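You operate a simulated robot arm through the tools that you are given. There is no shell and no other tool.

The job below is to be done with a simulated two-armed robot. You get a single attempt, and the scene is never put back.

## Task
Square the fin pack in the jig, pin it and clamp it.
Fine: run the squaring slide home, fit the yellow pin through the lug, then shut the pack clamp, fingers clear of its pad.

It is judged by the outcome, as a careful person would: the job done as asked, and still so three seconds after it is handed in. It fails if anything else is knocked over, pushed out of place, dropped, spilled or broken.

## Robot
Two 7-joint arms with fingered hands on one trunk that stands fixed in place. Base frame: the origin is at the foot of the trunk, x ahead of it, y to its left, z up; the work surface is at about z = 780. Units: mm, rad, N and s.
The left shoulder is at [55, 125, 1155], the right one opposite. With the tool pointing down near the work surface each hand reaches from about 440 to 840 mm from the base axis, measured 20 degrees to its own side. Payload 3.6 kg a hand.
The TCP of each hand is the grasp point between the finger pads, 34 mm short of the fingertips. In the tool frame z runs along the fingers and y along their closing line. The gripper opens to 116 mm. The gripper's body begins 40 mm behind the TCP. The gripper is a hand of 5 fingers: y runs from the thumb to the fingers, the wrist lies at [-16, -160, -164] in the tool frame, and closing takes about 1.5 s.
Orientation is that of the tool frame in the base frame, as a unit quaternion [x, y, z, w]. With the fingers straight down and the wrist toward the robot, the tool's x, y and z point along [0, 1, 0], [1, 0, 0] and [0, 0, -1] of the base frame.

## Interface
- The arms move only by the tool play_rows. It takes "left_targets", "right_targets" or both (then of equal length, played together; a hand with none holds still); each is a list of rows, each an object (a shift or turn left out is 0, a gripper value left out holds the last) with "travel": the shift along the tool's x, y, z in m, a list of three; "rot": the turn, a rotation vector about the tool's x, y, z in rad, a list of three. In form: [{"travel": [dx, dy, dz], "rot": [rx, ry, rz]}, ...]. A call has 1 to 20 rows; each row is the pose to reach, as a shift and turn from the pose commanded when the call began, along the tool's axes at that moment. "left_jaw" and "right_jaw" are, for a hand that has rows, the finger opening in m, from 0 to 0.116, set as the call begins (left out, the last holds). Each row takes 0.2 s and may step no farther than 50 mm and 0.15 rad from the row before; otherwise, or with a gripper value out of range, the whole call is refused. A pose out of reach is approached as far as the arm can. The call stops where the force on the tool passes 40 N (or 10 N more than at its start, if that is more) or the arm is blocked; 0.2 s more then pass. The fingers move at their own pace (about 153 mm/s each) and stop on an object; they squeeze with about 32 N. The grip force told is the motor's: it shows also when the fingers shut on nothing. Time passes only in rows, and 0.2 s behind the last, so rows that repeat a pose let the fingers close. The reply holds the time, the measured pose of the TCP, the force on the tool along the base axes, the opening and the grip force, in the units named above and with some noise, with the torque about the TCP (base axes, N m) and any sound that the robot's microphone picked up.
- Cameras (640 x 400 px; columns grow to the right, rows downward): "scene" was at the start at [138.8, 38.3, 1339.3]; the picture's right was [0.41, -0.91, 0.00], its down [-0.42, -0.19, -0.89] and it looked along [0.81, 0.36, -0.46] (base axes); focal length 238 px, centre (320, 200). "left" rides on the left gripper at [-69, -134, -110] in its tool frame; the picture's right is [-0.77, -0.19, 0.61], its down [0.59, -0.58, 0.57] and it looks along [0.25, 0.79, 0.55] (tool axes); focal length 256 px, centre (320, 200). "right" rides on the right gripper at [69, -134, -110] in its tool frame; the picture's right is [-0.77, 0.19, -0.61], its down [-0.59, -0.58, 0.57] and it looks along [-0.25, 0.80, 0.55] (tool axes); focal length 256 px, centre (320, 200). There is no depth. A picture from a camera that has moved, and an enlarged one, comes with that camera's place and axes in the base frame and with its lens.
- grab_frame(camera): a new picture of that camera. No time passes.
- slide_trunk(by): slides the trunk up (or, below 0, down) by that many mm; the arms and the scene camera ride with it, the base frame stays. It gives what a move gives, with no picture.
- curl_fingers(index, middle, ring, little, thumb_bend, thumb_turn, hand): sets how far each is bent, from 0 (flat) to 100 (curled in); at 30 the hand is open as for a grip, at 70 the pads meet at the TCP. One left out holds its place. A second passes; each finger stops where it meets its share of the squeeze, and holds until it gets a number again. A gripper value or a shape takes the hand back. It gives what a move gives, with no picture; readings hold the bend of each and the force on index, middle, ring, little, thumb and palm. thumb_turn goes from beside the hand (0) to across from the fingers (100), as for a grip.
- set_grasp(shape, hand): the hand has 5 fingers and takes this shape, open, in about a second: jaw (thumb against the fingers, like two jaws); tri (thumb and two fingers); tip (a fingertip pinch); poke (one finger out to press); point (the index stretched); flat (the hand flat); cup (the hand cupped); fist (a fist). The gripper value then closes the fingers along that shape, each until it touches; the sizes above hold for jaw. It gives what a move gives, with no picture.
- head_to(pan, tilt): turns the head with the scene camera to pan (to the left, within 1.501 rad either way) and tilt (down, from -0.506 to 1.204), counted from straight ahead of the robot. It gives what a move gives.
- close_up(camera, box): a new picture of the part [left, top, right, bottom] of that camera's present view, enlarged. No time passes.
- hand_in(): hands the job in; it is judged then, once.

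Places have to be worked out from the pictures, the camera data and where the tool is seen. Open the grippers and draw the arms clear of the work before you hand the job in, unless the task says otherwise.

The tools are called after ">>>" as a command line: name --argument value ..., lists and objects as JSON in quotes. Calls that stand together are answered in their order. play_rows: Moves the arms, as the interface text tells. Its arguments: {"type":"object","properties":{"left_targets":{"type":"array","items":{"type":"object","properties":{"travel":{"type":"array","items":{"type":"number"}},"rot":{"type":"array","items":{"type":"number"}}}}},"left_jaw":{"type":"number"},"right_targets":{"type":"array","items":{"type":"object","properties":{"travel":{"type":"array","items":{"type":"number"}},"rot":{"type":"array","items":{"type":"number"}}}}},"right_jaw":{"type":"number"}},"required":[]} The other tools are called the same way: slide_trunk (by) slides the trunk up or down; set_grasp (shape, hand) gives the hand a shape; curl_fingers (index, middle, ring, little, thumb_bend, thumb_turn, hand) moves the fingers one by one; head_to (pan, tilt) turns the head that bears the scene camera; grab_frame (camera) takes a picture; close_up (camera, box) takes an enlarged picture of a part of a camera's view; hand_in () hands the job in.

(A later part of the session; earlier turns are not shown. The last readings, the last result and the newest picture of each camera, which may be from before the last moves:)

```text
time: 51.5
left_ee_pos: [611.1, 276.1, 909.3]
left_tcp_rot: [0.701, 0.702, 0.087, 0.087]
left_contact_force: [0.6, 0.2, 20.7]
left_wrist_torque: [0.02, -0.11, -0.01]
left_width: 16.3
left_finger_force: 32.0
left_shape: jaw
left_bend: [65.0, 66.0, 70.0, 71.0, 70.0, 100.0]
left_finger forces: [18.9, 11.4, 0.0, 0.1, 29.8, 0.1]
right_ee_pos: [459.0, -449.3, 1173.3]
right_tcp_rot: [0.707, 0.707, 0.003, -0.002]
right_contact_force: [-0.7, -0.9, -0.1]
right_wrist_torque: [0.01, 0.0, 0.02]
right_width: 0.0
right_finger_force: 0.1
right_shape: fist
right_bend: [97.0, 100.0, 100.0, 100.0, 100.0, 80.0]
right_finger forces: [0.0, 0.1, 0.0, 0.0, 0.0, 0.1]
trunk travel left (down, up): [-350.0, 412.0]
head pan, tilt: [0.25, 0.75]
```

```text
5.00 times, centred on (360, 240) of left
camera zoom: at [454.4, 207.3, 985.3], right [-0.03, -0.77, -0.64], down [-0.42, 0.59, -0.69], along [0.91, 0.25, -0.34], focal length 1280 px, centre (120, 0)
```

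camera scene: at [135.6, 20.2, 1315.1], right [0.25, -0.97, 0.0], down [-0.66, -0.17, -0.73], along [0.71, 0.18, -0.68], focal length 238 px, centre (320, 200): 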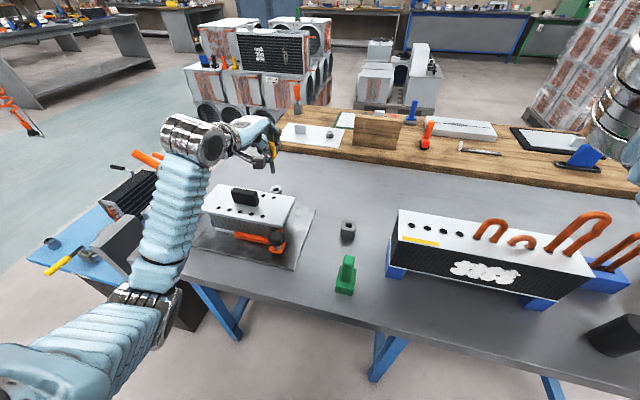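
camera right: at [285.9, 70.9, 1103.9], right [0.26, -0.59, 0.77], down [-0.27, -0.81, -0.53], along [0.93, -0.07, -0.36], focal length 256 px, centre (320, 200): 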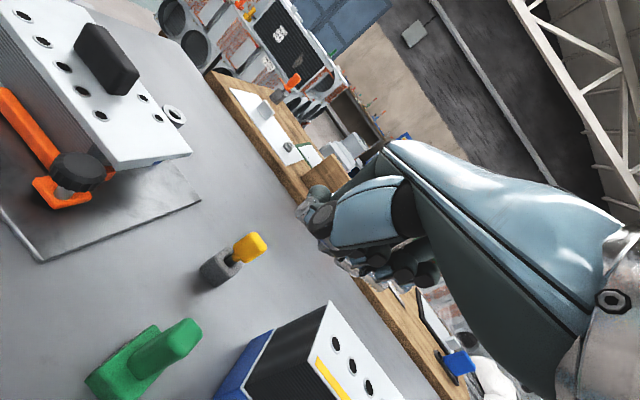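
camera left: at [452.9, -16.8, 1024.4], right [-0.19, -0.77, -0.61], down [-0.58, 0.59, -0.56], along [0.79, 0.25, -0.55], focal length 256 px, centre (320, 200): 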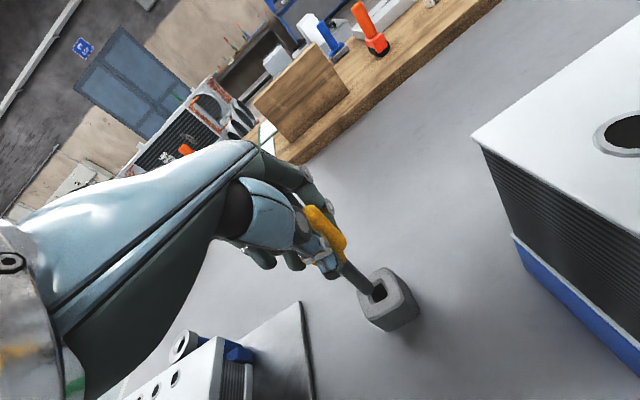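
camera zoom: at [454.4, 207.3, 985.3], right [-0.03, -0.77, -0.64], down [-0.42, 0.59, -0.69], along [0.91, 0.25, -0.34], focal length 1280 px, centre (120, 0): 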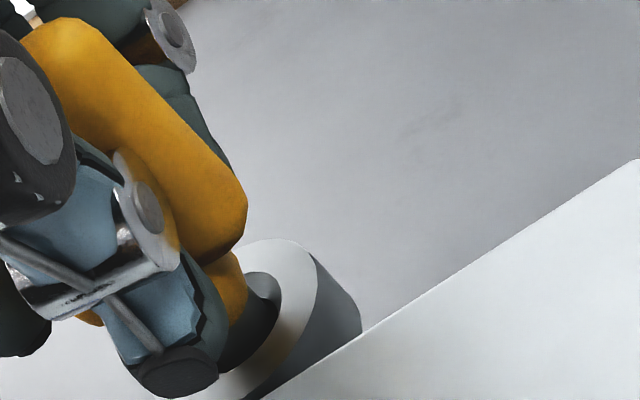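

It's firmly stopped at TCP z≈909 with 20 N: the collar is seated in the ring's chamfer. I unload to a few newtons, then open the hand just enough (34 mm) to free the head without touching the plate.

>>> play_rows --left_targets '[{"travel": [0, 0.0004, -0.0015]}, {"travel": [0, 0.0008, -0.0032]}, {"travel": [0, 0.0008, -0.0032]}]'

>>> play_rows --left_targets '[{"travel": [0, 0, 0]}, {"travel": [0, 0, 0]}, {"travel": [0, 0, 0]}]' --left_jaw 0.034

>>> close_up --camera "scene" --box '[255, 160, 300, 200]'

>>> close_up --camera "left" --box '[310, 190, 410, 280]'

```text
time: 52.3
left_ee_pos: [610.6, 276.6, 910.8]
left_tcp_rot: [0.702, 0.702, 0.085, 0.085]
left_contact_force: [0.6, 0.4, 14.4]
left_wrist_torque: [-0.01, -0.13, 0.03]
left_width: 16.3
left_finger_force: 32.0
left_shape: jaw
left_bend: [65.0, 65.0, 70.0, 71.0, 70.0, 100.0]
left_finger forces: [18.9, 11.5, 0.1, 0.1, 28.3, 0.0]
right_ee_pos: [459.5, -450.0, 1172.0]
right_tcp_rot: [0.708, 0.707, 0.001, -0.003]
right_contact_force: [0.7, 0.0, 0.1]
right_wrist_torque: [0.01, 0.0, -0.03]
right_width: 0.1
right_finger_force: 0.1
right_shape: fist
right_bend: [97.0, 100.0, 100.0, 100.0, 100.0, 80.0]
right_finger forces: [0.0, 0.0, 0.0, 0.0, 0.0, 0.1]
trunk travel left (down, up): [-350.0, 412.0]
head pan, tilt: [0.25, 0.75]
```

```text
time: 53.1
left_ee_pos: [610.3, 277.1, 911.0]
left_tcp_rot: [0.701, 0.703, 0.084, 0.083]
left_contact_force: [0.3, -0.6, -0.3]
left_wrist_torque: [0.02, 0.01, -0.01]
left_width: 33.6
left_finger_force: 0.0
left_shape: jaw
left_bend: [51.0, 54.0, 68.0, 66.0, 70.0, 100.0]
left_finger forces: [0.0, 0.0, 0.0, 0.1, 0.0, 0.0]
right_ee_pos: [461.5, -450.5, 1171.6]
right_tcp_rot: [0.707, 0.707, 0.002, -0.002]
right_contact_force: [-1.0, -0.1, -0.4]
right_wrist_torque: [0.0, 0.01, -0.01]
right_width: 0.0
right_finger_force: 0.1
right_shape: fist
right_bend: [97.0, 100.0, 100.0, 100.0, 100.0, 80.0]
right_finger forces: [0.0, 0.0, 0.0, 0.0, 0.0, 0.1]
trunk travel left (down, up): [-350.0, 412.0]
head pan, tilt: [0.25, 0.75]
```

```text
10.00 times, centred on (278, 180) of scene
camera zoom: at [135.6, 20.8, 1315.0], right [0.25, -0.97, 0.0], down [-0.66, -0.17, -0.73], along [0.71, 0.18, -0.68], focal length 2385 px, centre (745, 400)
```

zoom: 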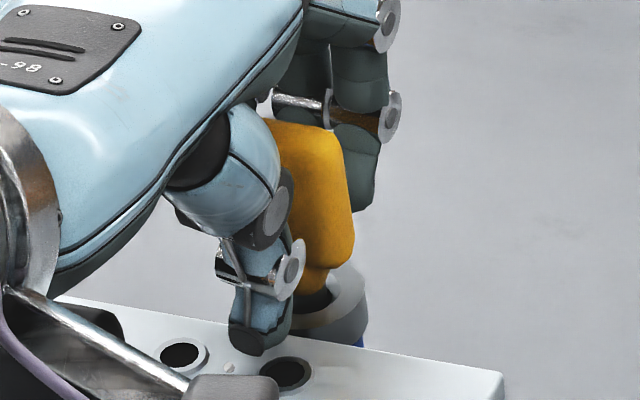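

```text
4.44 times, centred on (360, 235) of left
camera zoom: at [455.2, 207.9, 985.6], right [-0.04, -0.77, -0.64], down [-0.43, 0.59, -0.69], along [0.9, 0.25, -0.35], focal length 1138 px, centre (142, 44)
```

zoom: 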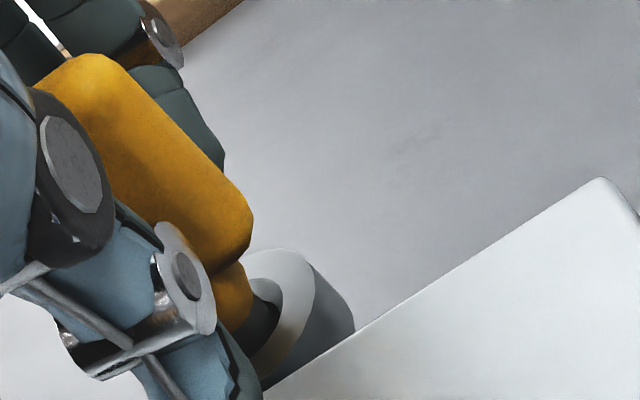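

Grip forces are zero and the pin stands in the lug. I lift the hand straight up slowly and check the pin isn't dragged.

>>> play_rows --left_targets '[{"travel": [0, 0.0012, -0.0049]}, {"travel": [0, 0.0024, -0.0097]}, {"travel": [0, 0.0048, -0.0194]}, {"travel": [0, 0.0072, -0.0291]}, {"travel": [0, 0.0108, -0.0437]}, {"travel": [0, 0.0143, -0.0583]}]'

>>> close_up --camera "scene" --box '[245, 140, 315, 210]'

>>> close_up --camera "left" --box '[310, 190, 450, 330]'

```text
time: 54.5
left_ee_pos: [610.6, 276.8, 971.5]
left_tcp_rot: [0.701, 0.703, 0.085, 0.084]
left_contact_force: [0.0, 0.8, 0.5]
left_wrist_torque: [0.01, -0.02, 0.01]
left_width: 33.7
left_finger_force: 0.1
left_shape: jaw
left_bend: [51.0, 54.0, 68.0, 66.0, 70.0, 100.0]
left_finger forces: [0.0, 0.0, 0.1, 0.0, 0.0, 0.0]
right_ee_pos: [460.7, -449.5, 1171.7]
right_tcp_rot: [0.708, 0.706, 0.002, -0.002]
right_contact_force: [-0.5, 0.6, -0.2]
right_wrist_torque: [0.0, -0.01, -0.04]
right_width: 0.0
right_finger_force: 0.1
right_shape: fist
right_bend: [97.0, 100.0, 100.0, 100.0, 100.0, 80.0]
right_finger forces: [0.0, 0.0, 0.0, 0.0, 0.0, 0.0]
trunk travel left (down, up): [-350.0, 412.0]
head pan, tilt: [0.25, 0.75]
```

```text
5.71 times, centred on (280, 175) of scene
camera zoom: at [135.4, 20.7, 1315.1], right [0.25, -0.97, 0.0], down [-0.66, -0.17, -0.73], along [0.71, 0.18, -0.68], focal length 1363 px, centre (549, 343)
```

zoom: 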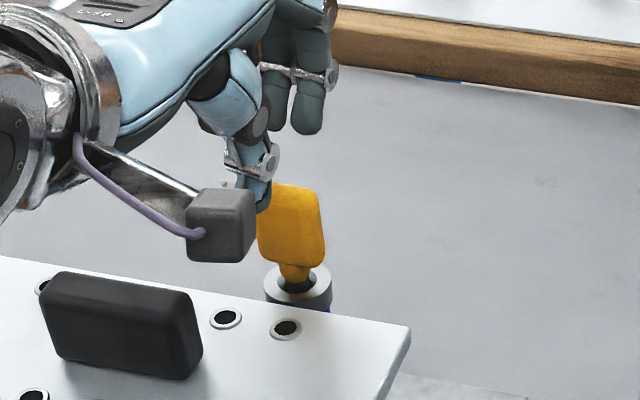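

```text
2.86 times, centred on (380, 260) of left
camera zoom: at [454.7, 208.1, 1046.8], right [-0.04, -0.77, -0.64], down [-0.43, 0.59, -0.69], along [0.9, 0.25, -0.35], focal length 731 px, centre (149, 29)
```

zoom: 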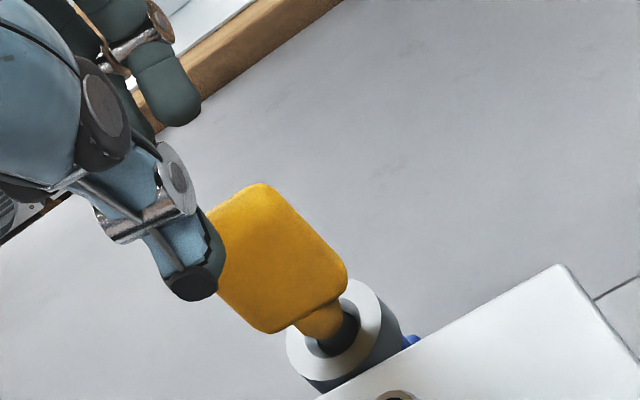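

The pin stayed in the lug. I zoom in to see whether its collar is fully down.

>>> close_up --camera "left" --box '[400, 270, 450, 320]'

>>> close_up --camera "scene" --box '[272, 172, 297, 202]'

```text
8.00 times, centred on (425, 295) of left
camera zoom: at [454.7, 208.1, 1046.8], right [-0.04, -0.77, -0.64], down [-0.43, 0.59, -0.69], along [0.9, 0.25, -0.35], focal length 2048 px, centre (-520, -560)
```

zoom: 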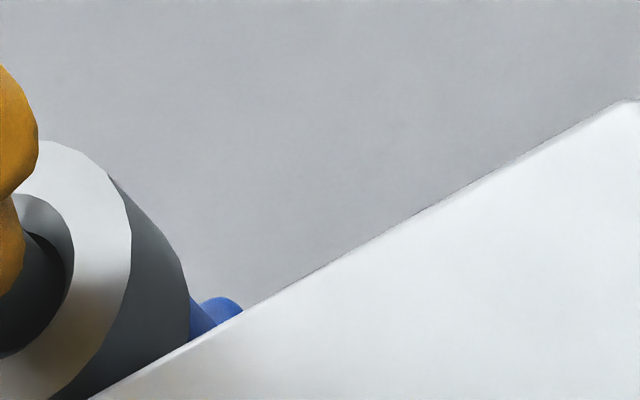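

```text
13.33 times, centred on (284, 187) of scene
camera zoom: at [135.4, 20.7, 1315.1], right [0.25, -0.97, 0.0], down [-0.66, -0.17, -0.73], along [0.71, 0.18, -0.68], focal length 3179 px, centre (793, 373)
```

zoom: 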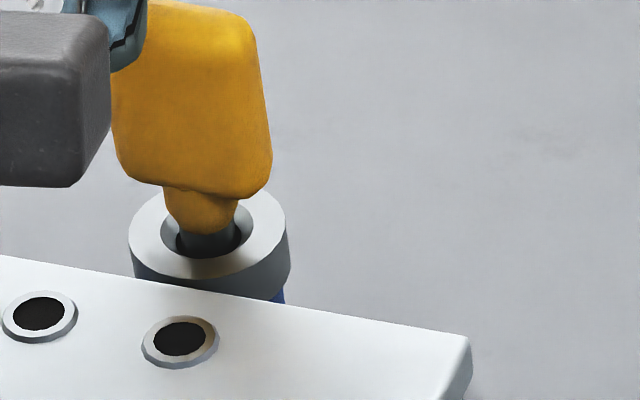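

Collar bottom looks level with the ring top, with a little shaft visible; it may be a few mm from fully down. I move the hand up and back to get a clean view of the pin.

>>> play_rows --left_targets '[{"travel": [0.0, 0.006, -0.025]}, {"travel": [0.008, -0.004, -0.045], "rot": [0.06, 0, 0]}, {"travel": [0.016, -0.016, -0.058], "rot": [0.12, 0, 0]}, {"travel": [0.025, -0.034, -0.07], "rot": [0.18, 0, 0]}, {"travel": [0.025, -0.034, -0.07], "rot": [0.24, 0, 0]}]'

>>> grab_frame --camera "left"

>>> close_up --camera "scene" --box '[265, 165, 300, 205]'

```text
time: 55.7
left_ee_pos: [561.9, 300.1, 1029.6]
left_tcp_rot: [0.707, 0.707, -0.001, 0.0]
left_contact_force: [-0.6, 0.4, 0.5]
left_wrist_torque: [-0.01, 0.02, -0.01]
left_width: 33.7
left_finger_force: 0.1
left_shape: jaw
left_bend: [51.0, 54.0, 68.0, 66.0, 70.0, 100.0]
left_finger forces: [0.1, 0.0, 0.0, 0.1, 0.1, 0.0]
right_ee_pos: [461.4, -449.5, 1171.3]
right_tcp_rot: [0.708, 0.707, 0.001, -0.003]
right_contact_force: [0.2, -0.8, 0.4]
right_wrist_torque: [-0.02, -0.05, 0.02]
right_width: 0.0
right_finger_force: 0.1
right_shape: fist
right_bend: [97.0, 100.0, 100.0, 100.0, 100.0, 80.0]
right_finger forces: [0.0, 0.1, 0.0, 0.0, 0.0, 0.0]
trunk travel left (down, up): [-350.0, 412.0]
head pan, tilt: [0.25, 0.75]
```

```text
taken
camera left: at [428.3, 232.5, 1141.0], right [-0.19, -0.77, -0.61], down [-0.58, 0.59, -0.56], along [0.79, 0.25, -0.56], focal length 256 px, centre (320, 200)
```

left: 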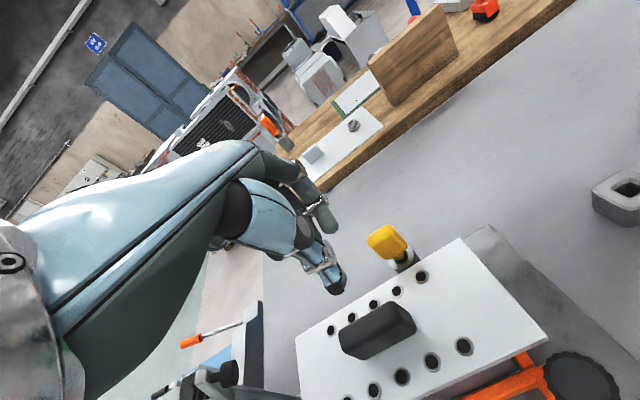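

```text
10.00 times, centred on (282, 185) of scene
camera zoom: at [135.8, 20.5, 1315.0], right [0.25, -0.97, 0.0], down [-0.66, -0.17, -0.73], along [0.71, 0.18, -0.68], focal length 2385 px, centre (695, 350)
```

zoom: 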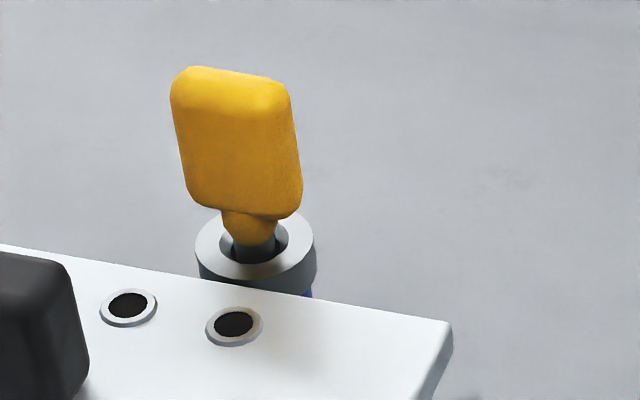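

The collar end is right at the ring top plane. To make sure the pin is fully home I'll press down on its head (top near (618, 274, 918)) with the closed fingertips, limited to a gentle force.

>>> play_rows --left_targets '[{"travel": [-0.013, 0.028, 0.0]}, {"travel": [-0.026, 0.056, 0.0]}, {"travel": [-0.026, 0.056, 0.025]}, {"travel": [-0.026, 0.056, 0.05]}, {"travel": [-0.026, 0.056, 0.062]}, {"travel": [-0.026, 0.056, 0.062]}]' --left_jaw 0.0

>>> close_up --camera "scene" --box '[245, 140, 315, 210]'

>>> close_up --camera "left" --box '[260, 180, 420, 340]'

```text
time: 57.1
left_ee_pos: [618.1, 276.3, 967.8]
left_tcp_rot: [0.707, 0.707, 0.001, 0.0]
left_contact_force: [-0.1, 0.6, -0.2]
left_wrist_torque: [0.0, 0.01, -0.02]
left_width: 2.9
left_finger_force: 0.0
left_shape: jaw
left_bend: [70.0, 70.0, 69.0, 73.0, 70.0, 100.0]
left_finger forces: [0.0, 0.0, 0.0, 0.0, 0.0, 0.0]
right_ee_pos: [461.8, -449.5, 1170.0]
right_tcp_rot: [0.708, 0.706, 0.001, -0.003]
right_contact_force: [0.2, 0.5, 0.3]
right_wrist_torque: [0.02, -0.01, 0.03]
right_width: 0.0
right_finger_force: 0.0
right_shape: fist
right_bend: [97.0, 100.0, 100.0, 100.0, 100.0, 80.0]
right_finger forces: [0.0, 0.0, 0.0, 0.0, 0.0, 0.1]
trunk travel left (down, up): [-350.0, 412.0]
head pan, tilt: [0.25, 0.75]
```

```text
5.71 times, centred on (280, 175) of scene
camera zoom: at [135.4, 20.7, 1315.1], right [0.25, -0.97, 0.0], down [-0.66, -0.17, -0.73], along [0.71, 0.18, -0.68], focal length 1363 px, centre (549, 343)
```

zoom: 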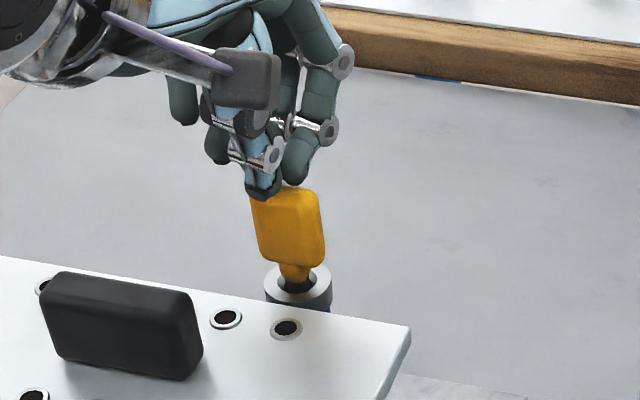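

```text
2.50 times, centred on (340, 260) of left
camera zoom: at [484.1, 207.6, 1077.6], right [-0.19, -0.77, -0.61], down [-0.58, 0.59, -0.56], along [0.79, 0.25, -0.55], focal length 640 px, centre (270, 50)
```

zoom: 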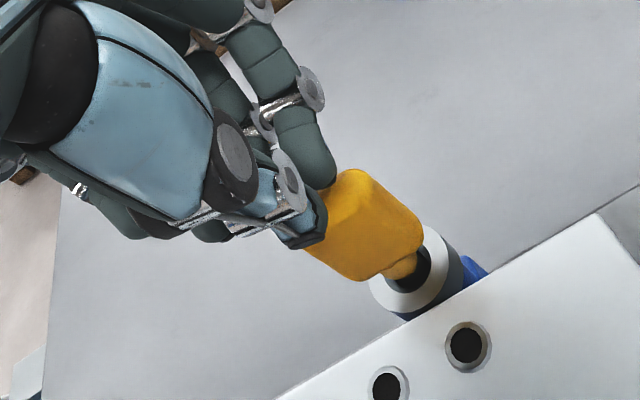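

Fingertips sit just above the head. I lower in 2 mm rows until light contact.

>>> play_rows --left_targets '[{"travel": [0, 0, 0.003]}, {"travel": [0, 0, 0.006]}, {"travel": [0, 0, 0.009]}, {"travel": [0, 0, 0.012]}, {"travel": [0, 0, 0.014]}, {"travel": [0, 0, 0.016]}]'

```text
time: 58.5
left_ee_pos: [617.1, 273.7, 958.3]
left_tcp_rot: [0.706, 0.708, 0.005, 0.005]
left_contact_force: [1.6, 1.1, 35.3]
left_wrist_torque: [0.19, 0.02, -0.02]
left_width: 0.0
left_finger_force: 32.1
left_shape: jaw
left_bend: [72.0, 72.0, 69.0, 73.0, 70.0, 100.0]
left_finger forces: [0.1, 25.0, 0.1, 0.0, 0.0, 0.1]
right_ee_pos: [458.2, -449.5, 1172.1]
right_tcp_rot: [0.707, 0.707, 0.003, -0.001]
right_contact_force: [-0.3, -0.4, -1.0]
right_wrist_torque: [0.0, 0.01, 0.0]
right_width: 0.1
right_finger_force: 0.0
right_shape: fist
right_bend: [97.0, 100.0, 100.0, 100.0, 100.0, 80.0]
right_finger forces: [0.1, 0.0, 0.1, 0.0, 0.0, 0.0]
trunk travel left (down, up): [-350.0, 412.0]
head pan, tilt: [0.25, 0.75]
```

I'm pressing with 35 N on the head at TCP z≈958. I check whether the pin went deeper, then back off.

>>> close_up --camera "scene" --box '[265, 165, 300, 205]'

>>> play_rows --left_targets '[{"travel": [0, 0, -0.01]}, {"travel": [0, 0, -0.03]}, {"travel": [0, 0, -0.06]}, {"travel": [0.02, -0.03, -0.08]}, {"travel": [0.025, -0.056, -0.08]}]'

>>> close_up --camera "scene" --box '[265, 165, 300, 205]'

>>> close_up --camera "left" --box '[360, 210, 440, 290]'

```text
10.00 times, centred on (282, 185) of scene
camera zoom: at [131.9, 19.2, 1315.9], right [0.25, -0.97, 0.0], down [-0.66, -0.17, -0.73], along [0.71, 0.18, -0.68], focal length 2385 px, centre (695, 350)
```

zoom: 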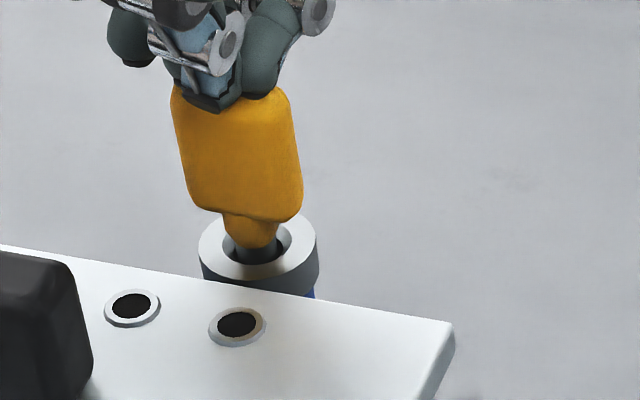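

```text
time: 59.7
left_ee_pos: [563.3, 300.1, 1033.3]
left_tcp_rot: [0.707, 0.707, 0.0, -0.001]
left_contact_force: [0.4, -0.3, 0.7]
left_wrist_torque: [0.0, -0.02, -0.02]
left_width: 0.0
left_finger_force: 32.2
left_shape: jaw
left_bend: [71.0, 70.0, 69.0, 73.0, 70.0, 100.0]
left_finger forces: [0.0, 0.0, 0.0, 0.1, 0.0, 0.1]
right_ee_pos: [460.1, -449.7, 1172.1]
right_tcp_rot: [0.708, 0.706, 0.001, -0.002]
right_contact_force: [0.2, 0.3, 0.4]
right_wrist_torque: [-0.01, -0.02, 0.02]
right_width: 0.1
right_finger_force: 0.1
right_shape: fist
right_bend: [97.0, 100.0, 100.0, 100.0, 100.0, 80.0]
right_finger forces: [0.1, 0.0, 0.1, 0.0, 0.0, 0.0]
trunk travel left (down, up): [-350.0, 412.0]
head pan, tilt: [0.25, 0.75]
```

```text
10.00 times, centred on (282, 185) of scene
camera zoom: at [135.2, 20.9, 1315.1], right [0.25, -0.97, 0.0], down [-0.66, -0.17, -0.73], along [0.71, 0.18, -0.68], focal length 2385 px, centre (695, 350)
```

zoom: 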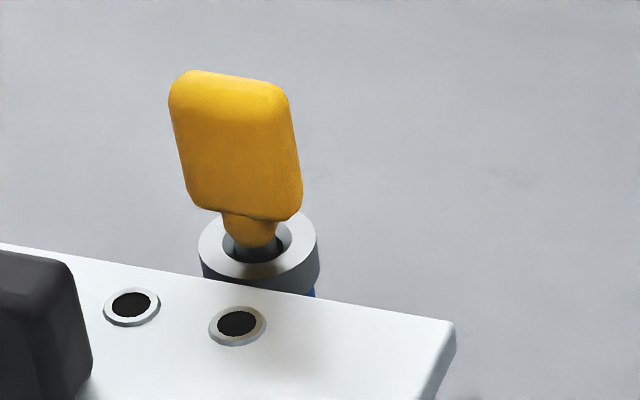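

```text
5.00 times, centred on (400, 250) of left
camera zoom: at [428.9, 232.0, 1143.9], right [-0.19, -0.77, -0.61], down [-0.58, 0.59, -0.56], along [0.79, 0.25, -0.56], focal length 1280 px, centre (-80, -50)
```

zoom: 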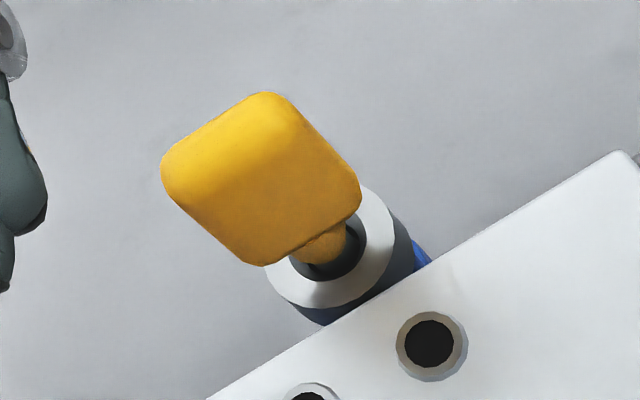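

After pressing with 35 N the pin did not go deeper, so it is fully seated through both rings. Next is the clamp: I move the left hand back-left to view it and re-measure its geometry.

>>> play_rows --left_targets '[{"travel": [0.0, -0.03, -0.03]}, {"travel": [0.03, -0.06, -0.06]}, {"travel": [0.065, -0.09, -0.08]}, {"travel": [0.105, -0.115, -0.09]}, {"travel": [0.145, -0.135, -0.09]}, {"travel": [0.185, -0.15, -0.09]}, {"travel": [0.22, -0.163, -0.09]}, {"travel": [0.22, -0.163, -0.09]}]'

>>> head_to --pan 0.75 --tilt 0.6

>>> grab_frame --camera "scene"

>>> grab_frame --camera "left"

```text
refused: row 2 steps farther than a row can; nothing moved
```

```text
time: 60.6
left_ee_pos: [562.9, 300.1, 1034.8]
left_tcp_rot: [0.707, 0.708, 0.0, -0.001]
left_contact_force: [0.0, -0.9, 0.8]
left_wrist_torque: [0.0, 0.01, -0.04]
left_width: 0.2
left_finger_force: 32.0
left_shape: jaw
left_bend: [71.0, 70.0, 69.0, 73.0, 70.0, 100.0]
left_finger forces: [0.1, 0.0, 0.0, 0.0, 0.0, 0.1]
right_ee_pos: [461.7, -449.0, 1171.3]
right_tcp_rot: [0.708, 0.706, 0.002, -0.002]
right_contact_force: [0.5, -1.3, 0.2]
right_wrist_torque: [0.02, 0.01, -0.02]
right_width: 0.1
right_finger_force: 0.1
right_shape: fist
right_bend: [97.0, 100.0, 100.0, 100.0, 100.0, 80.0]
right_finger forces: [0.0, 0.1, 0.1, 0.1, 0.0, 0.1]
trunk travel left (down, up): [-350.0, 412.0]
head pan, tilt: [0.75, 0.6]
```

```text
taken
camera scene: at [119.9, 60.5, 1328.0], right [0.68, -0.73, 0.0], down [-0.41, -0.39, -0.82], along [0.6, 0.56, -0.57], focal length 238 px, centre (320, 200)
```

scene: 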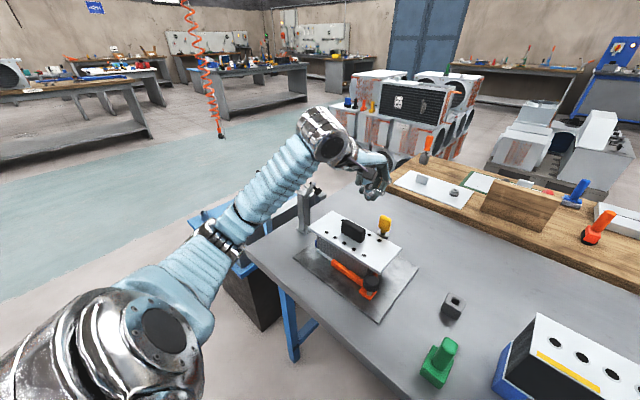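

```text
taken
camera left: at [429.4, 232.0, 1144.0], right [-0.19, -0.77, -0.61], down [-0.58, 0.59, -0.57], along [0.79, 0.25, -0.55], focal length 256 px, centre (320, 200)
```

left: 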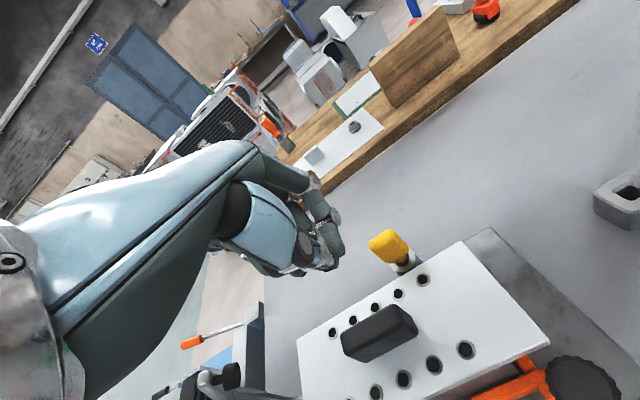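

One row was too long a step; I redo the move with shorter steps.

>>> play_rows --left_targets '[{"travel": [0.0, -0.02, -0.03]}, {"travel": [0.02, -0.045, -0.05]}, {"travel": [0.05, -0.07, -0.065]}, {"travel": [0.085, -0.09, -0.075]}, {"travel": [0.12, -0.11, -0.08]}, {"travel": [0.155, -0.13, -0.08]}, {"travel": [0.19, -0.15, -0.08]}, {"travel": [0.22, -0.163, -0.08]}, {"travel": [0.22, -0.163, -0.08]}]'

>>> grab_frame --camera "scene"

>>> grab_frame --camera "left"

```text
time: 62.6
left_ee_pos: [398.5, 522.6, 1113.3]
left_tcp_rot: [0.707, 0.707, 0.0, -0.001]
left_contact_force: [-0.6, 0.6, -0.5]
left_wrist_torque: [0.02, 0.04, -0.01]
left_width: 0.1
left_finger_force: 31.8
left_shape: jaw
left_bend: [71.0, 70.0, 69.0, 73.0, 70.0, 100.0]
left_finger forces: [0.0, 0.0, 0.1, 0.0, 0.0, 0.0]
right_ee_pos: [461.2, -450.0, 1171.3]
right_tcp_rot: [0.708, 0.707, 0.002, -0.002]
right_contact_force: [0.5, 0.2, 0.4]
right_wrist_torque: [0.02, 0.01, 0.01]
right_width: 0.0
right_finger_force: 0.0
right_shape: fist
right_bend: [97.0, 100.0, 100.0, 100.0, 100.0, 80.0]
right_finger forces: [0.0, 0.1, 0.0, 0.1, 0.0, 0.1]
trunk travel left (down, up): [-350.0, 412.0]
head pan, tilt: [0.75, 0.6]
```

```text
taken
camera scene: at [119.8, 60.5, 1328.0], right [0.68, -0.73, 0.0], down [-0.41, -0.39, -0.82], along [0.6, 0.56, -0.57], focal length 238 px, centre (320, 200)
```

scene: 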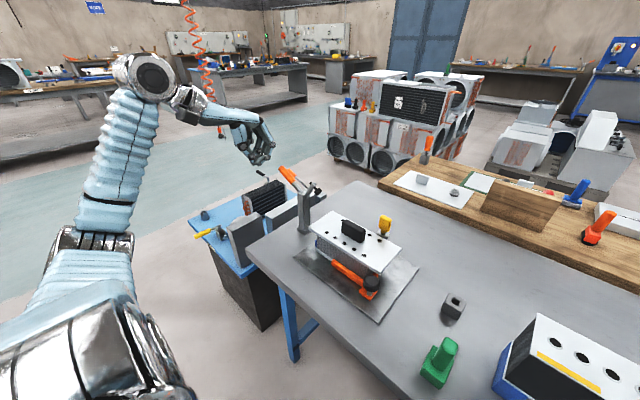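

```text
taken
camera left: at [264.4, 452.4, 1224.0], right [-0.19, -0.77, -0.61], down [-0.58, 0.59, -0.57], along [0.79, 0.25, -0.55], focal length 256 px, centre (320, 200)
```

left: 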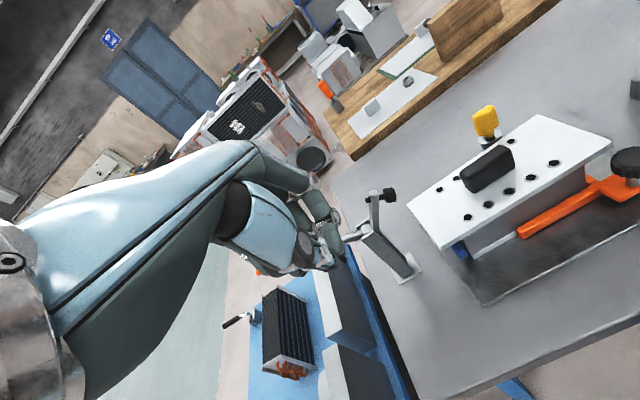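

>>> close_up --camera "scene" --box '[250, 155, 350, 245]'

>>> close_up --camera "left" --box '[330, 170, 470, 290]'

>>> close_up --camera "left" --box '[400, 90, 560, 270]'

```text
4.44 times, centred on (300, 200) of scene
camera zoom: at [119.8, 60.5, 1328.0], right [0.68, -0.73, 0.0], down [-0.41, -0.39, -0.82], along [0.6, 0.56, -0.57], focal length 1060 px, centre (409, 200)
```

zoom: 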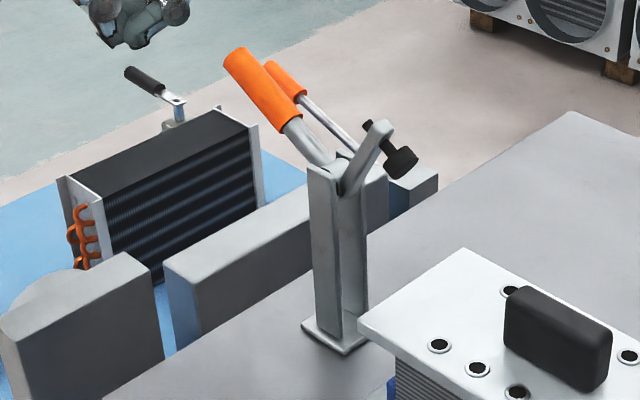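

```text
3.33 times, centred on (400, 230) of left
camera zoom: at [264.4, 452.4, 1224.0], right [-0.19, -0.77, -0.61], down [-0.58, 0.59, -0.57], along [0.79, 0.25, -0.55], focal length 853 px, centre (53, 100)
```

zoom: 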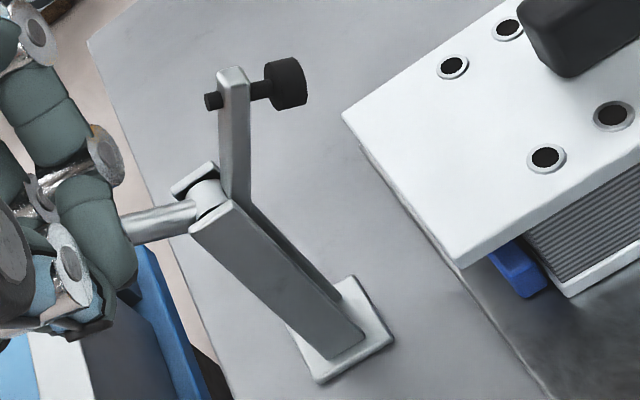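

```text
2.22 times, centred on (480, 180) of left
camera zoom: at [264.4, 452.4, 1224.0], right [-0.19, -0.77, -0.61], down [-0.58, 0.59, -0.57], along [0.79, 0.25, -0.55], focal length 569 px, centre (-36, 244)
```

zoom: 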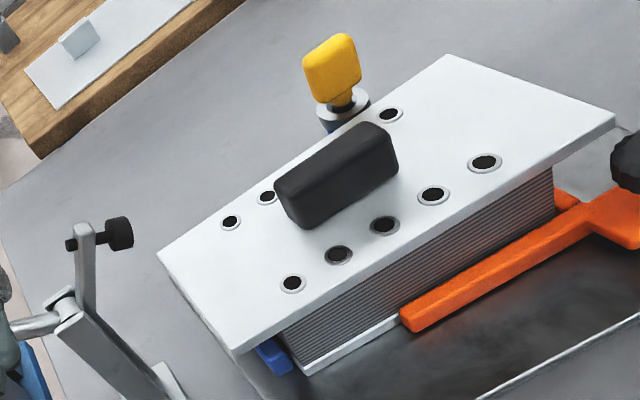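

Clamp re-measured: hinge ≈(541, 524, 930), handle rising at ~23° to its end ≈(545, 629, 974), pad ≈(543, 461, 960), centred on the pack. My plan is a fingertip pinch on the handle end and carrying it up and over the arc, so the hand stays far from the pad; I set the tip shape and look at it.

>>> set_grasp --hand "left" --shape "tip"

>>> close_up --camera "left" --box '[200, 120, 440, 360]'

>>> close_up --camera "scene" --box '[160, 40, 320, 200]'

```text
time: 63.5
left_ee_pos: [398.4, 521.0, 1113.3]
left_tcp_rot: [0.707, 0.707, 0.0, 0.0]
left_contact_force: [-0.3, 0.3, 0.2]
left_wrist_torque: [0.0, 0.01, 0.02]
left_width: 115.8
left_finger_force: 0.2
left_shape: tip
left_bend: [29.0, 96.0, 98.0, 98.0, 30.0, 97.0]
left_finger forces: [0.0, 0.1, 0.1, 0.0, 0.1, 0.0]
right_ee_pos: [460.3, -449.4, 1171.9]
right_tcp_rot: [0.708, 0.707, 0.002, -0.003]
right_contact_force: [0.0, -0.2, 0.0]
right_wrist_torque: [0.04, 0.0, -0.02]
right_width: 0.0
right_finger_force: 0.1
right_shape: fist
right_bend: [97.0, 100.0, 100.0, 100.0, 100.0, 80.0]
right_finger forces: [0.0, 0.0, 0.0, 0.0, 0.0, 0.0]
trunk travel left (down, up): [-350.0, 412.0]
head pan, tilt: [0.75, 0.6]
```

```text
1.67 times, centred on (320, 240) of left
camera zoom: at [264.5, 452.3, 1224.0], right [-0.19, -0.77, -0.61], down [-0.58, 0.59, -0.57], along [0.79, 0.25, -0.55], focal length 427 px, centre (320, 133)
```

zoom: 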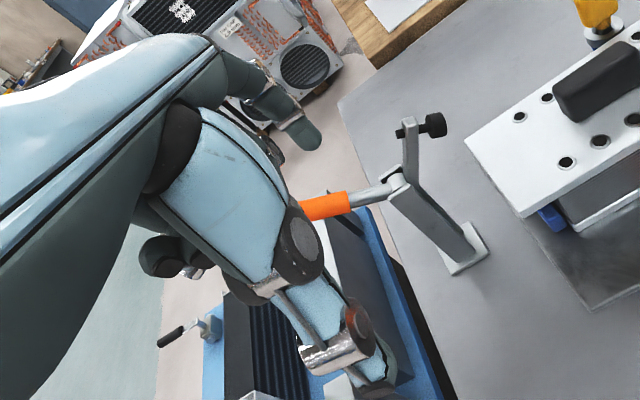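

```text
2.50 times, centred on (240, 120) of scene
camera zoom: at [119.7, 60.8, 1328.0], right [0.68, -0.73, 0.0], down [-0.41, -0.39, -0.82], along [0.6, 0.56, -0.57], focal length 596 px, centre (520, 400)
```

zoom: 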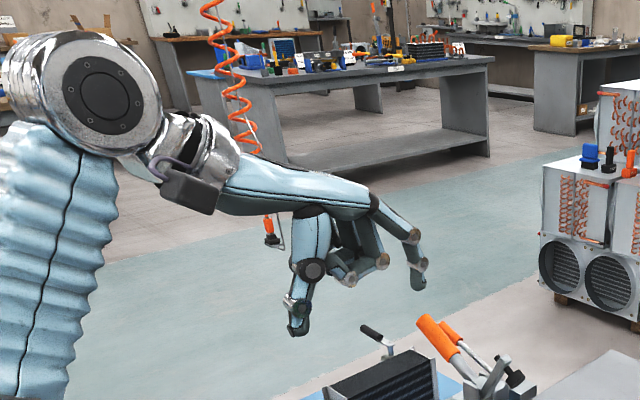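

Tip pinch: thumb against index, others curled – good. The handle axis runs about (545, 527, 924)→(545, 629, 974); I aim the pinch at ~97 mm from the hinge, (545, 614, 966), and first move above it.

>>> play_rows --left_targets '[{"travel": [0.02, 0.03, 0.0]}, {"travel": [0.04, 0.06, 0.0]}, {"travel": [0.06, 0.09, 0.01]}, {"travel": [0.08, 0.12, 0.025]}, {"travel": [0.093, 0.1466, 0.04]}, {"travel": [0.093, 0.1466, 0.053]}, {"travel": [0.093, 0.1466, 0.053]}]'

>>> grab_frame --camera "left"

>>> close_up --camera "scene" --box '[220, 90, 360, 240]'

```text
time: 65.1
left_ee_pos: [546.0, 613.9, 1060.2]
left_tcp_rot: [0.706, 0.708, -0.001, 0.0]
left_contact_force: [-0.1, 0.2, 1.0]
left_wrist_torque: [-0.04, -0.01, -0.02]
left_width: 115.9
left_finger_force: 0.0
left_shape: tip
left_bend: [29.0, 96.0, 98.0, 98.0, 30.0, 97.0]
left_finger forces: [0.1, 0.1, 0.0, 0.0, 0.0, 0.1]
right_ee_pos: [461.2, -448.0, 1171.4]
right_tcp_rot: [0.707, 0.707, 0.001, -0.002]
right_contact_force: [-0.1, -0.4, 0.0]
right_wrist_torque: [-0.03, -0.01, 0.01]
right_width: 0.0
right_finger_force: 0.0
right_shape: fist
right_bend: [97.0, 100.0, 100.0, 100.0, 100.0, 80.0]
right_finger forces: [0.1, 0.0, 0.0, 0.0, 0.1, 0.0]
trunk travel left (down, up): [-350.0, 412.0]
head pan, tilt: [0.75, 0.6]
```

```text
taken
camera left: at [411.7, 545.5, 1170.2], right [-0.19, -0.77, -0.61], down [-0.58, 0.59, -0.57], along [0.79, 0.25, -0.55], focal length 256 px, centre (320, 200)
```

left: 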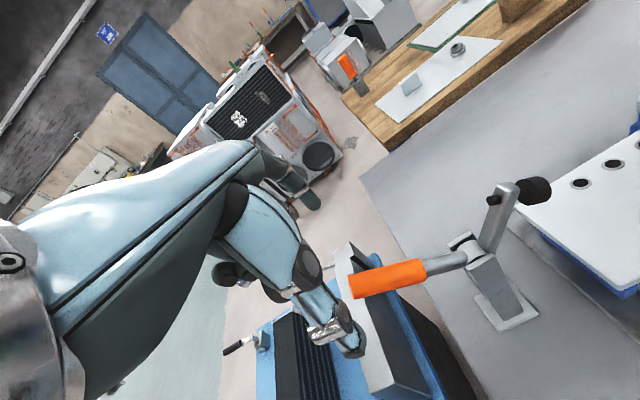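

```text
2.67 times, centred on (290, 165) of scene
camera zoom: at [119.9, 60.8, 1328.0], right [0.68, -0.73, 0.0], down [-0.41, -0.39, -0.82], along [0.6, 0.56, -0.57], focal length 636 px, centre (400, 293)
```

zoom: 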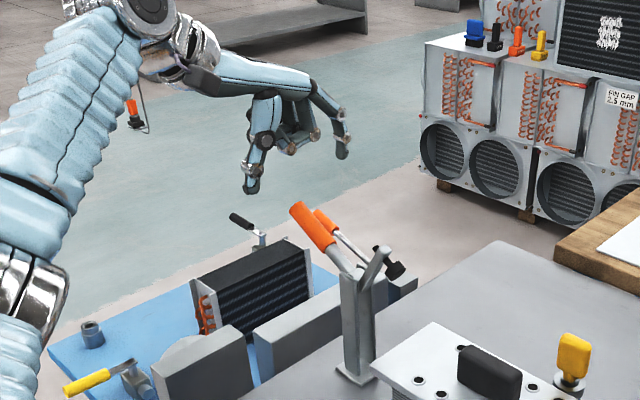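

Projected TCP line lands on the handle in the picture. I descend around it to TCP (545, 619, 968), about 9 mm short of its end.

>>> play_rows --left_targets '[{"travel": [0.005, -0.001, 0.025]}, {"travel": [0.005, -0.001, 0.05]}, {"travel": [0.005, -0.001, 0.07]}, {"travel": [0.005, -0.001, 0.082]}, {"travel": [0.005, -0.001, 0.092]}, {"travel": [0.005, -0.001, 0.092]}]'

>>> close_up --camera "left" --box '[240, 160, 440, 360]'

>>> close_up --camera "scene" --box '[240, 130, 340, 230]'

```text
time: 66.2
left_ee_pos: [547.9, 621.1, 995.3]
left_tcp_rot: [0.706, 0.708, 0.016, 0.007]
left_contact_force: [-0.9, -1.2, 18.4]
left_wrist_torque: [0.15, 0.07, 0.03]
left_width: 116.1
left_finger_force: 0.1
left_shape: tip
left_bend: [29.0, 98.0, 98.0, 98.0, 30.0, 97.0]
left_finger forces: [0.0, 18.1, 0.1, 0.0, 0.1, 0.1]
right_ee_pos: [459.5, -451.3, 1172.1]
right_tcp_rot: [0.707, 0.707, 0.002, -0.002]
right_contact_force: [-0.2, 0.1, 0.1]
right_wrist_torque: [-0.01, -0.01, -0.01]
right_width: 0.0
right_finger_force: 0.1
right_shape: fist
right_bend: [97.0, 100.0, 100.0, 100.0, 100.0, 80.0]
right_finger forces: [0.1, 0.0, 0.0, 0.0, 0.1, 0.0]
trunk travel left (down, up): [-350.0, 412.0]
head pan, tilt: [0.75, 0.6]
stopped in row 5 (left hand): the force on the tool passed its limit at 43 N (the readings are from after the stop); the commanded pose is now the measured one
```

```text
2.00 times, centred on (340, 260) of left
camera zoom: at [411.0, 550.3, 1100.0], right [-0.16, -0.76, -0.63], down [-0.56, 0.59, -0.58], along [0.81, 0.26, -0.52], focal length 512 px, centre (280, 80)
```

zoom: 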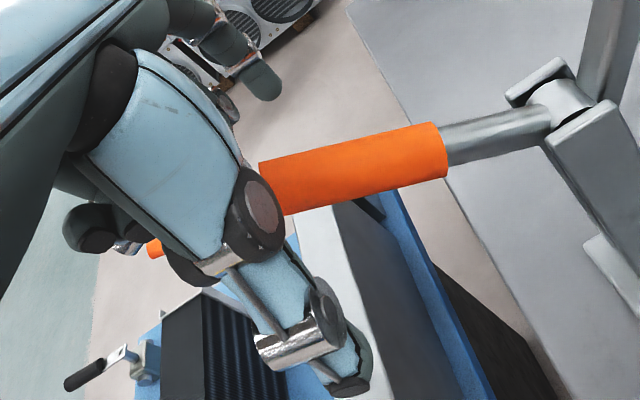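

```text
4.00 times, centred on (290, 180) of scene
camera zoom: at [118.3, 59.0, 1328.3], right [0.68, -0.73, 0.0], down [-0.41, -0.38, -0.83], along [0.6, 0.56, -0.56], focal length 954 px, centre (440, 280)
```

zoom: 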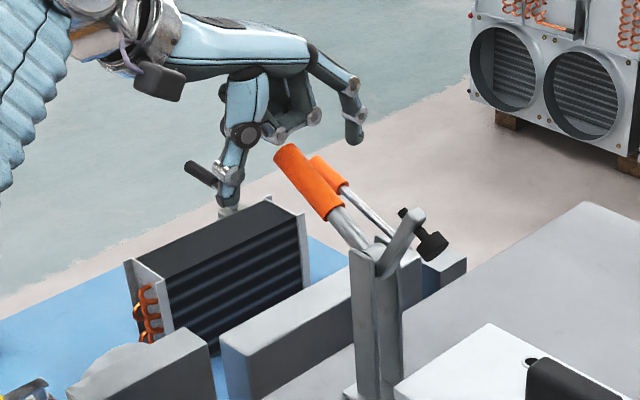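

The curled middle finger met the handle top at z≈995, so I back straight up and re-measure the handle. I'll use the full jaw shape (all fingers extended) instead.

>>> play_rows --left_targets '[{"travel": [0, 0, -0.03]}, {"travel": [0, 0, -0.065]}, {"travel": [0, 0, -0.065]}]'

>>> set_grasp --hand "left" --shape "jaw"

>>> grab_frame --camera "left"

>>> close_up --camera "scene" --box '[240, 130, 340, 230]'

```text
time: 67.0
left_ee_pos: [547.6, 623.2, 1053.2]
left_tcp_rot: [0.705, 0.709, 0.011, 0.006]
left_contact_force: [-1.1, 0.1, -0.2]
left_wrist_torque: [-0.01, 0.0, -0.02]
left_width: 115.8
left_finger_force: 0.2
left_shape: tip
left_bend: [29.0, 96.0, 98.0, 98.0, 30.0, 97.0]
left_finger forces: [0.0, 0.1, 0.0, 0.0, 0.1, 0.1]
right_ee_pos: [461.5, -448.6, 1171.1]
right_tcp_rot: [0.708, 0.707, 0.0, -0.002]
right_contact_force: [-0.1, 0.3, 0.1]
right_wrist_torque: [0.0, 0.02, -0.01]
right_width: 0.0
right_finger_force: 0.1
right_shape: fist
right_bend: [97.0, 100.0, 100.0, 100.0, 100.0, 80.0]
right_finger forces: [0.1, 0.0, 0.0, 0.0, 0.2, 0.0]
trunk travel left (down, up): [-350.0, 412.0]
head pan, tilt: [0.75, 0.6]
```

```text
time: 67.9
left_ee_pos: [546.9, 621.9, 1053.4]
left_tcp_rot: [0.706, 0.708, 0.013, 0.005]
left_contact_force: [0.1, 0.7, 0.2]
left_wrist_torque: [0.03, 0.02, 0.01]
left_width: 115.7
left_finger_force: 0.0
left_shape: jaw
left_bend: [30.0, 30.0, 30.0, 30.0, 30.0, 97.0]
left_finger forces: [0.0, 0.1, 0.0, 0.0, 0.1, 0.0]
right_ee_pos: [460.5, -448.9, 1171.2]
right_tcp_rot: [0.708, 0.706, 0.001, -0.003]
right_contact_force: [0.5, 0.4, -0.8]
right_wrist_torque: [-0.02, 0.01, -0.01]
right_width: 0.0
right_finger_force: 0.0
right_shape: fist
right_bend: [97.0, 100.0, 100.0, 100.0, 100.0, 80.0]
right_finger forces: [0.0, 0.0, 0.0, 0.0, 0.0, 0.1]
trunk travel left (down, up): [-350.0, 412.0]
head pan, tilt: [0.75, 0.6]
```

```text
taken
camera left: at [410.7, 552.4, 1160.1], right [-0.17, -0.76, -0.62], down [-0.57, 0.59, -0.57], along [0.81, 0.26, -0.53], focal length 256 px, centre (320, 200)
```

left: 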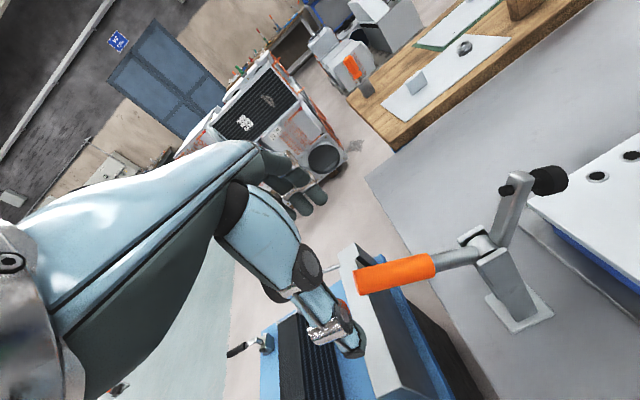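

```text
4.00 times, centred on (290, 180) of scene
camera zoom: at [119.8, 61.0, 1328.0], right [0.68, -0.73, 0.0], down [-0.41, -0.39, -0.82], along [0.6, 0.56, -0.57], focal length 954 px, centre (440, 280)
```

zoom: 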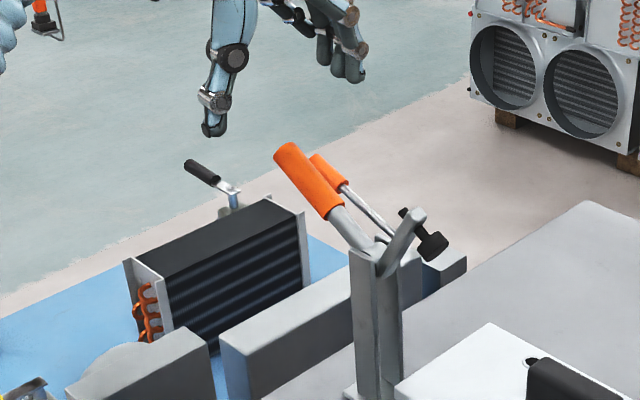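

The handle is unchanged. With the jaw open I now descend over it to TCP (545, 612, 965), straightening the small wrist tilt.

>>> play_rows --left_targets '[{"travel": [-0.01, -0.001, 0.025], "rot": [0.012, -0.006, 0]}, {"travel": [-0.01, -0.001, 0.05], "rot": [0.025, -0.011, 0]}, {"travel": [-0.01, -0.001, 0.068], "rot": [0.025, -0.011, 0]}, {"travel": [-0.01, -0.001, 0.08], "rot": [0.025, -0.011, 0]}, {"travel": [-0.01, -0.001, 0.088], "rot": [0.025, -0.011, 0]}, {"travel": [-0.01, -0.001, 0.088], "rot": [0.025, -0.011, 0]}]'

>>> close_up --camera "left" --box '[240, 160, 440, 360]'

>>> close_up --camera "scene" --box '[240, 130, 340, 230]'

```text
time: 69.3
left_ee_pos: [546.6, 612.0, 966.1]
left_tcp_rot: [0.706, 0.708, 0.0, 0.0]
left_contact_force: [-0.5, -0.3, -0.8]
left_wrist_torque: [-0.04, 0.01, 0.02]
left_width: 116.1
left_finger_force: 0.1
left_shape: jaw
left_bend: [30.0, 30.0, 30.0, 30.0, 30.0, 97.0]
left_finger forces: [0.1, 0.1, 0.0, 0.0, 0.1, 0.0]
right_ee_pos: [460.2, -448.5, 1171.4]
right_tcp_rot: [0.707, 0.707, 0.002, -0.002]
right_contact_force: [0.2, -0.3, -0.6]
right_wrist_torque: [0.01, -0.01, -0.02]
right_width: 0.0
right_finger_force: 0.1
right_shape: fist
right_bend: [97.0, 100.0, 100.0, 100.0, 100.0, 80.0]
right_finger forces: [0.1, 0.1, 0.0, 0.0, 0.0, 0.0]
trunk travel left (down, up): [-350.0, 412.0]
head pan, tilt: [0.75, 0.6]
```

```text
2.00 times, centred on (340, 260) of left
camera zoom: at [413.4, 542.3, 1077.0], right [-0.18, -0.77, -0.61], down [-0.58, 0.59, -0.57], along [0.79, 0.25, -0.56], focal length 512 px, centre (280, 80)
```

zoom: 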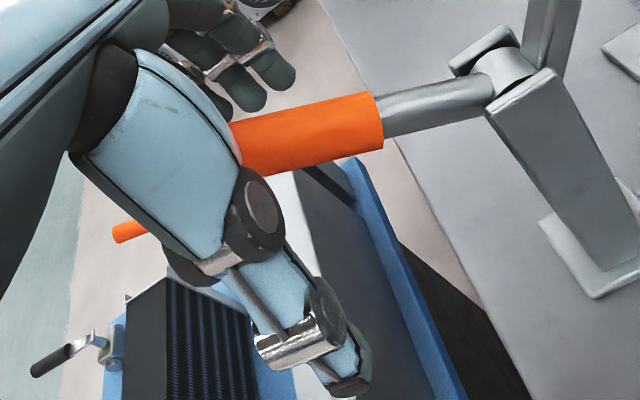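

```text
4.00 times, centred on (290, 180) of scene
camera zoom: at [119.7, 60.8, 1328.0], right [0.68, -0.73, 0.0], down [-0.41, -0.39, -0.82], along [0.6, 0.56, -0.57], focal length 954 px, centre (440, 280)
```

zoom: 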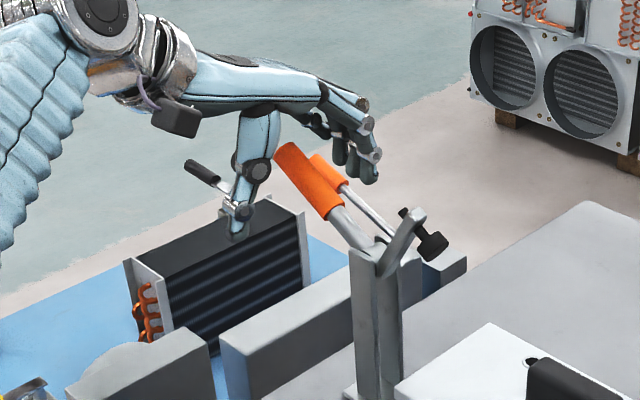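

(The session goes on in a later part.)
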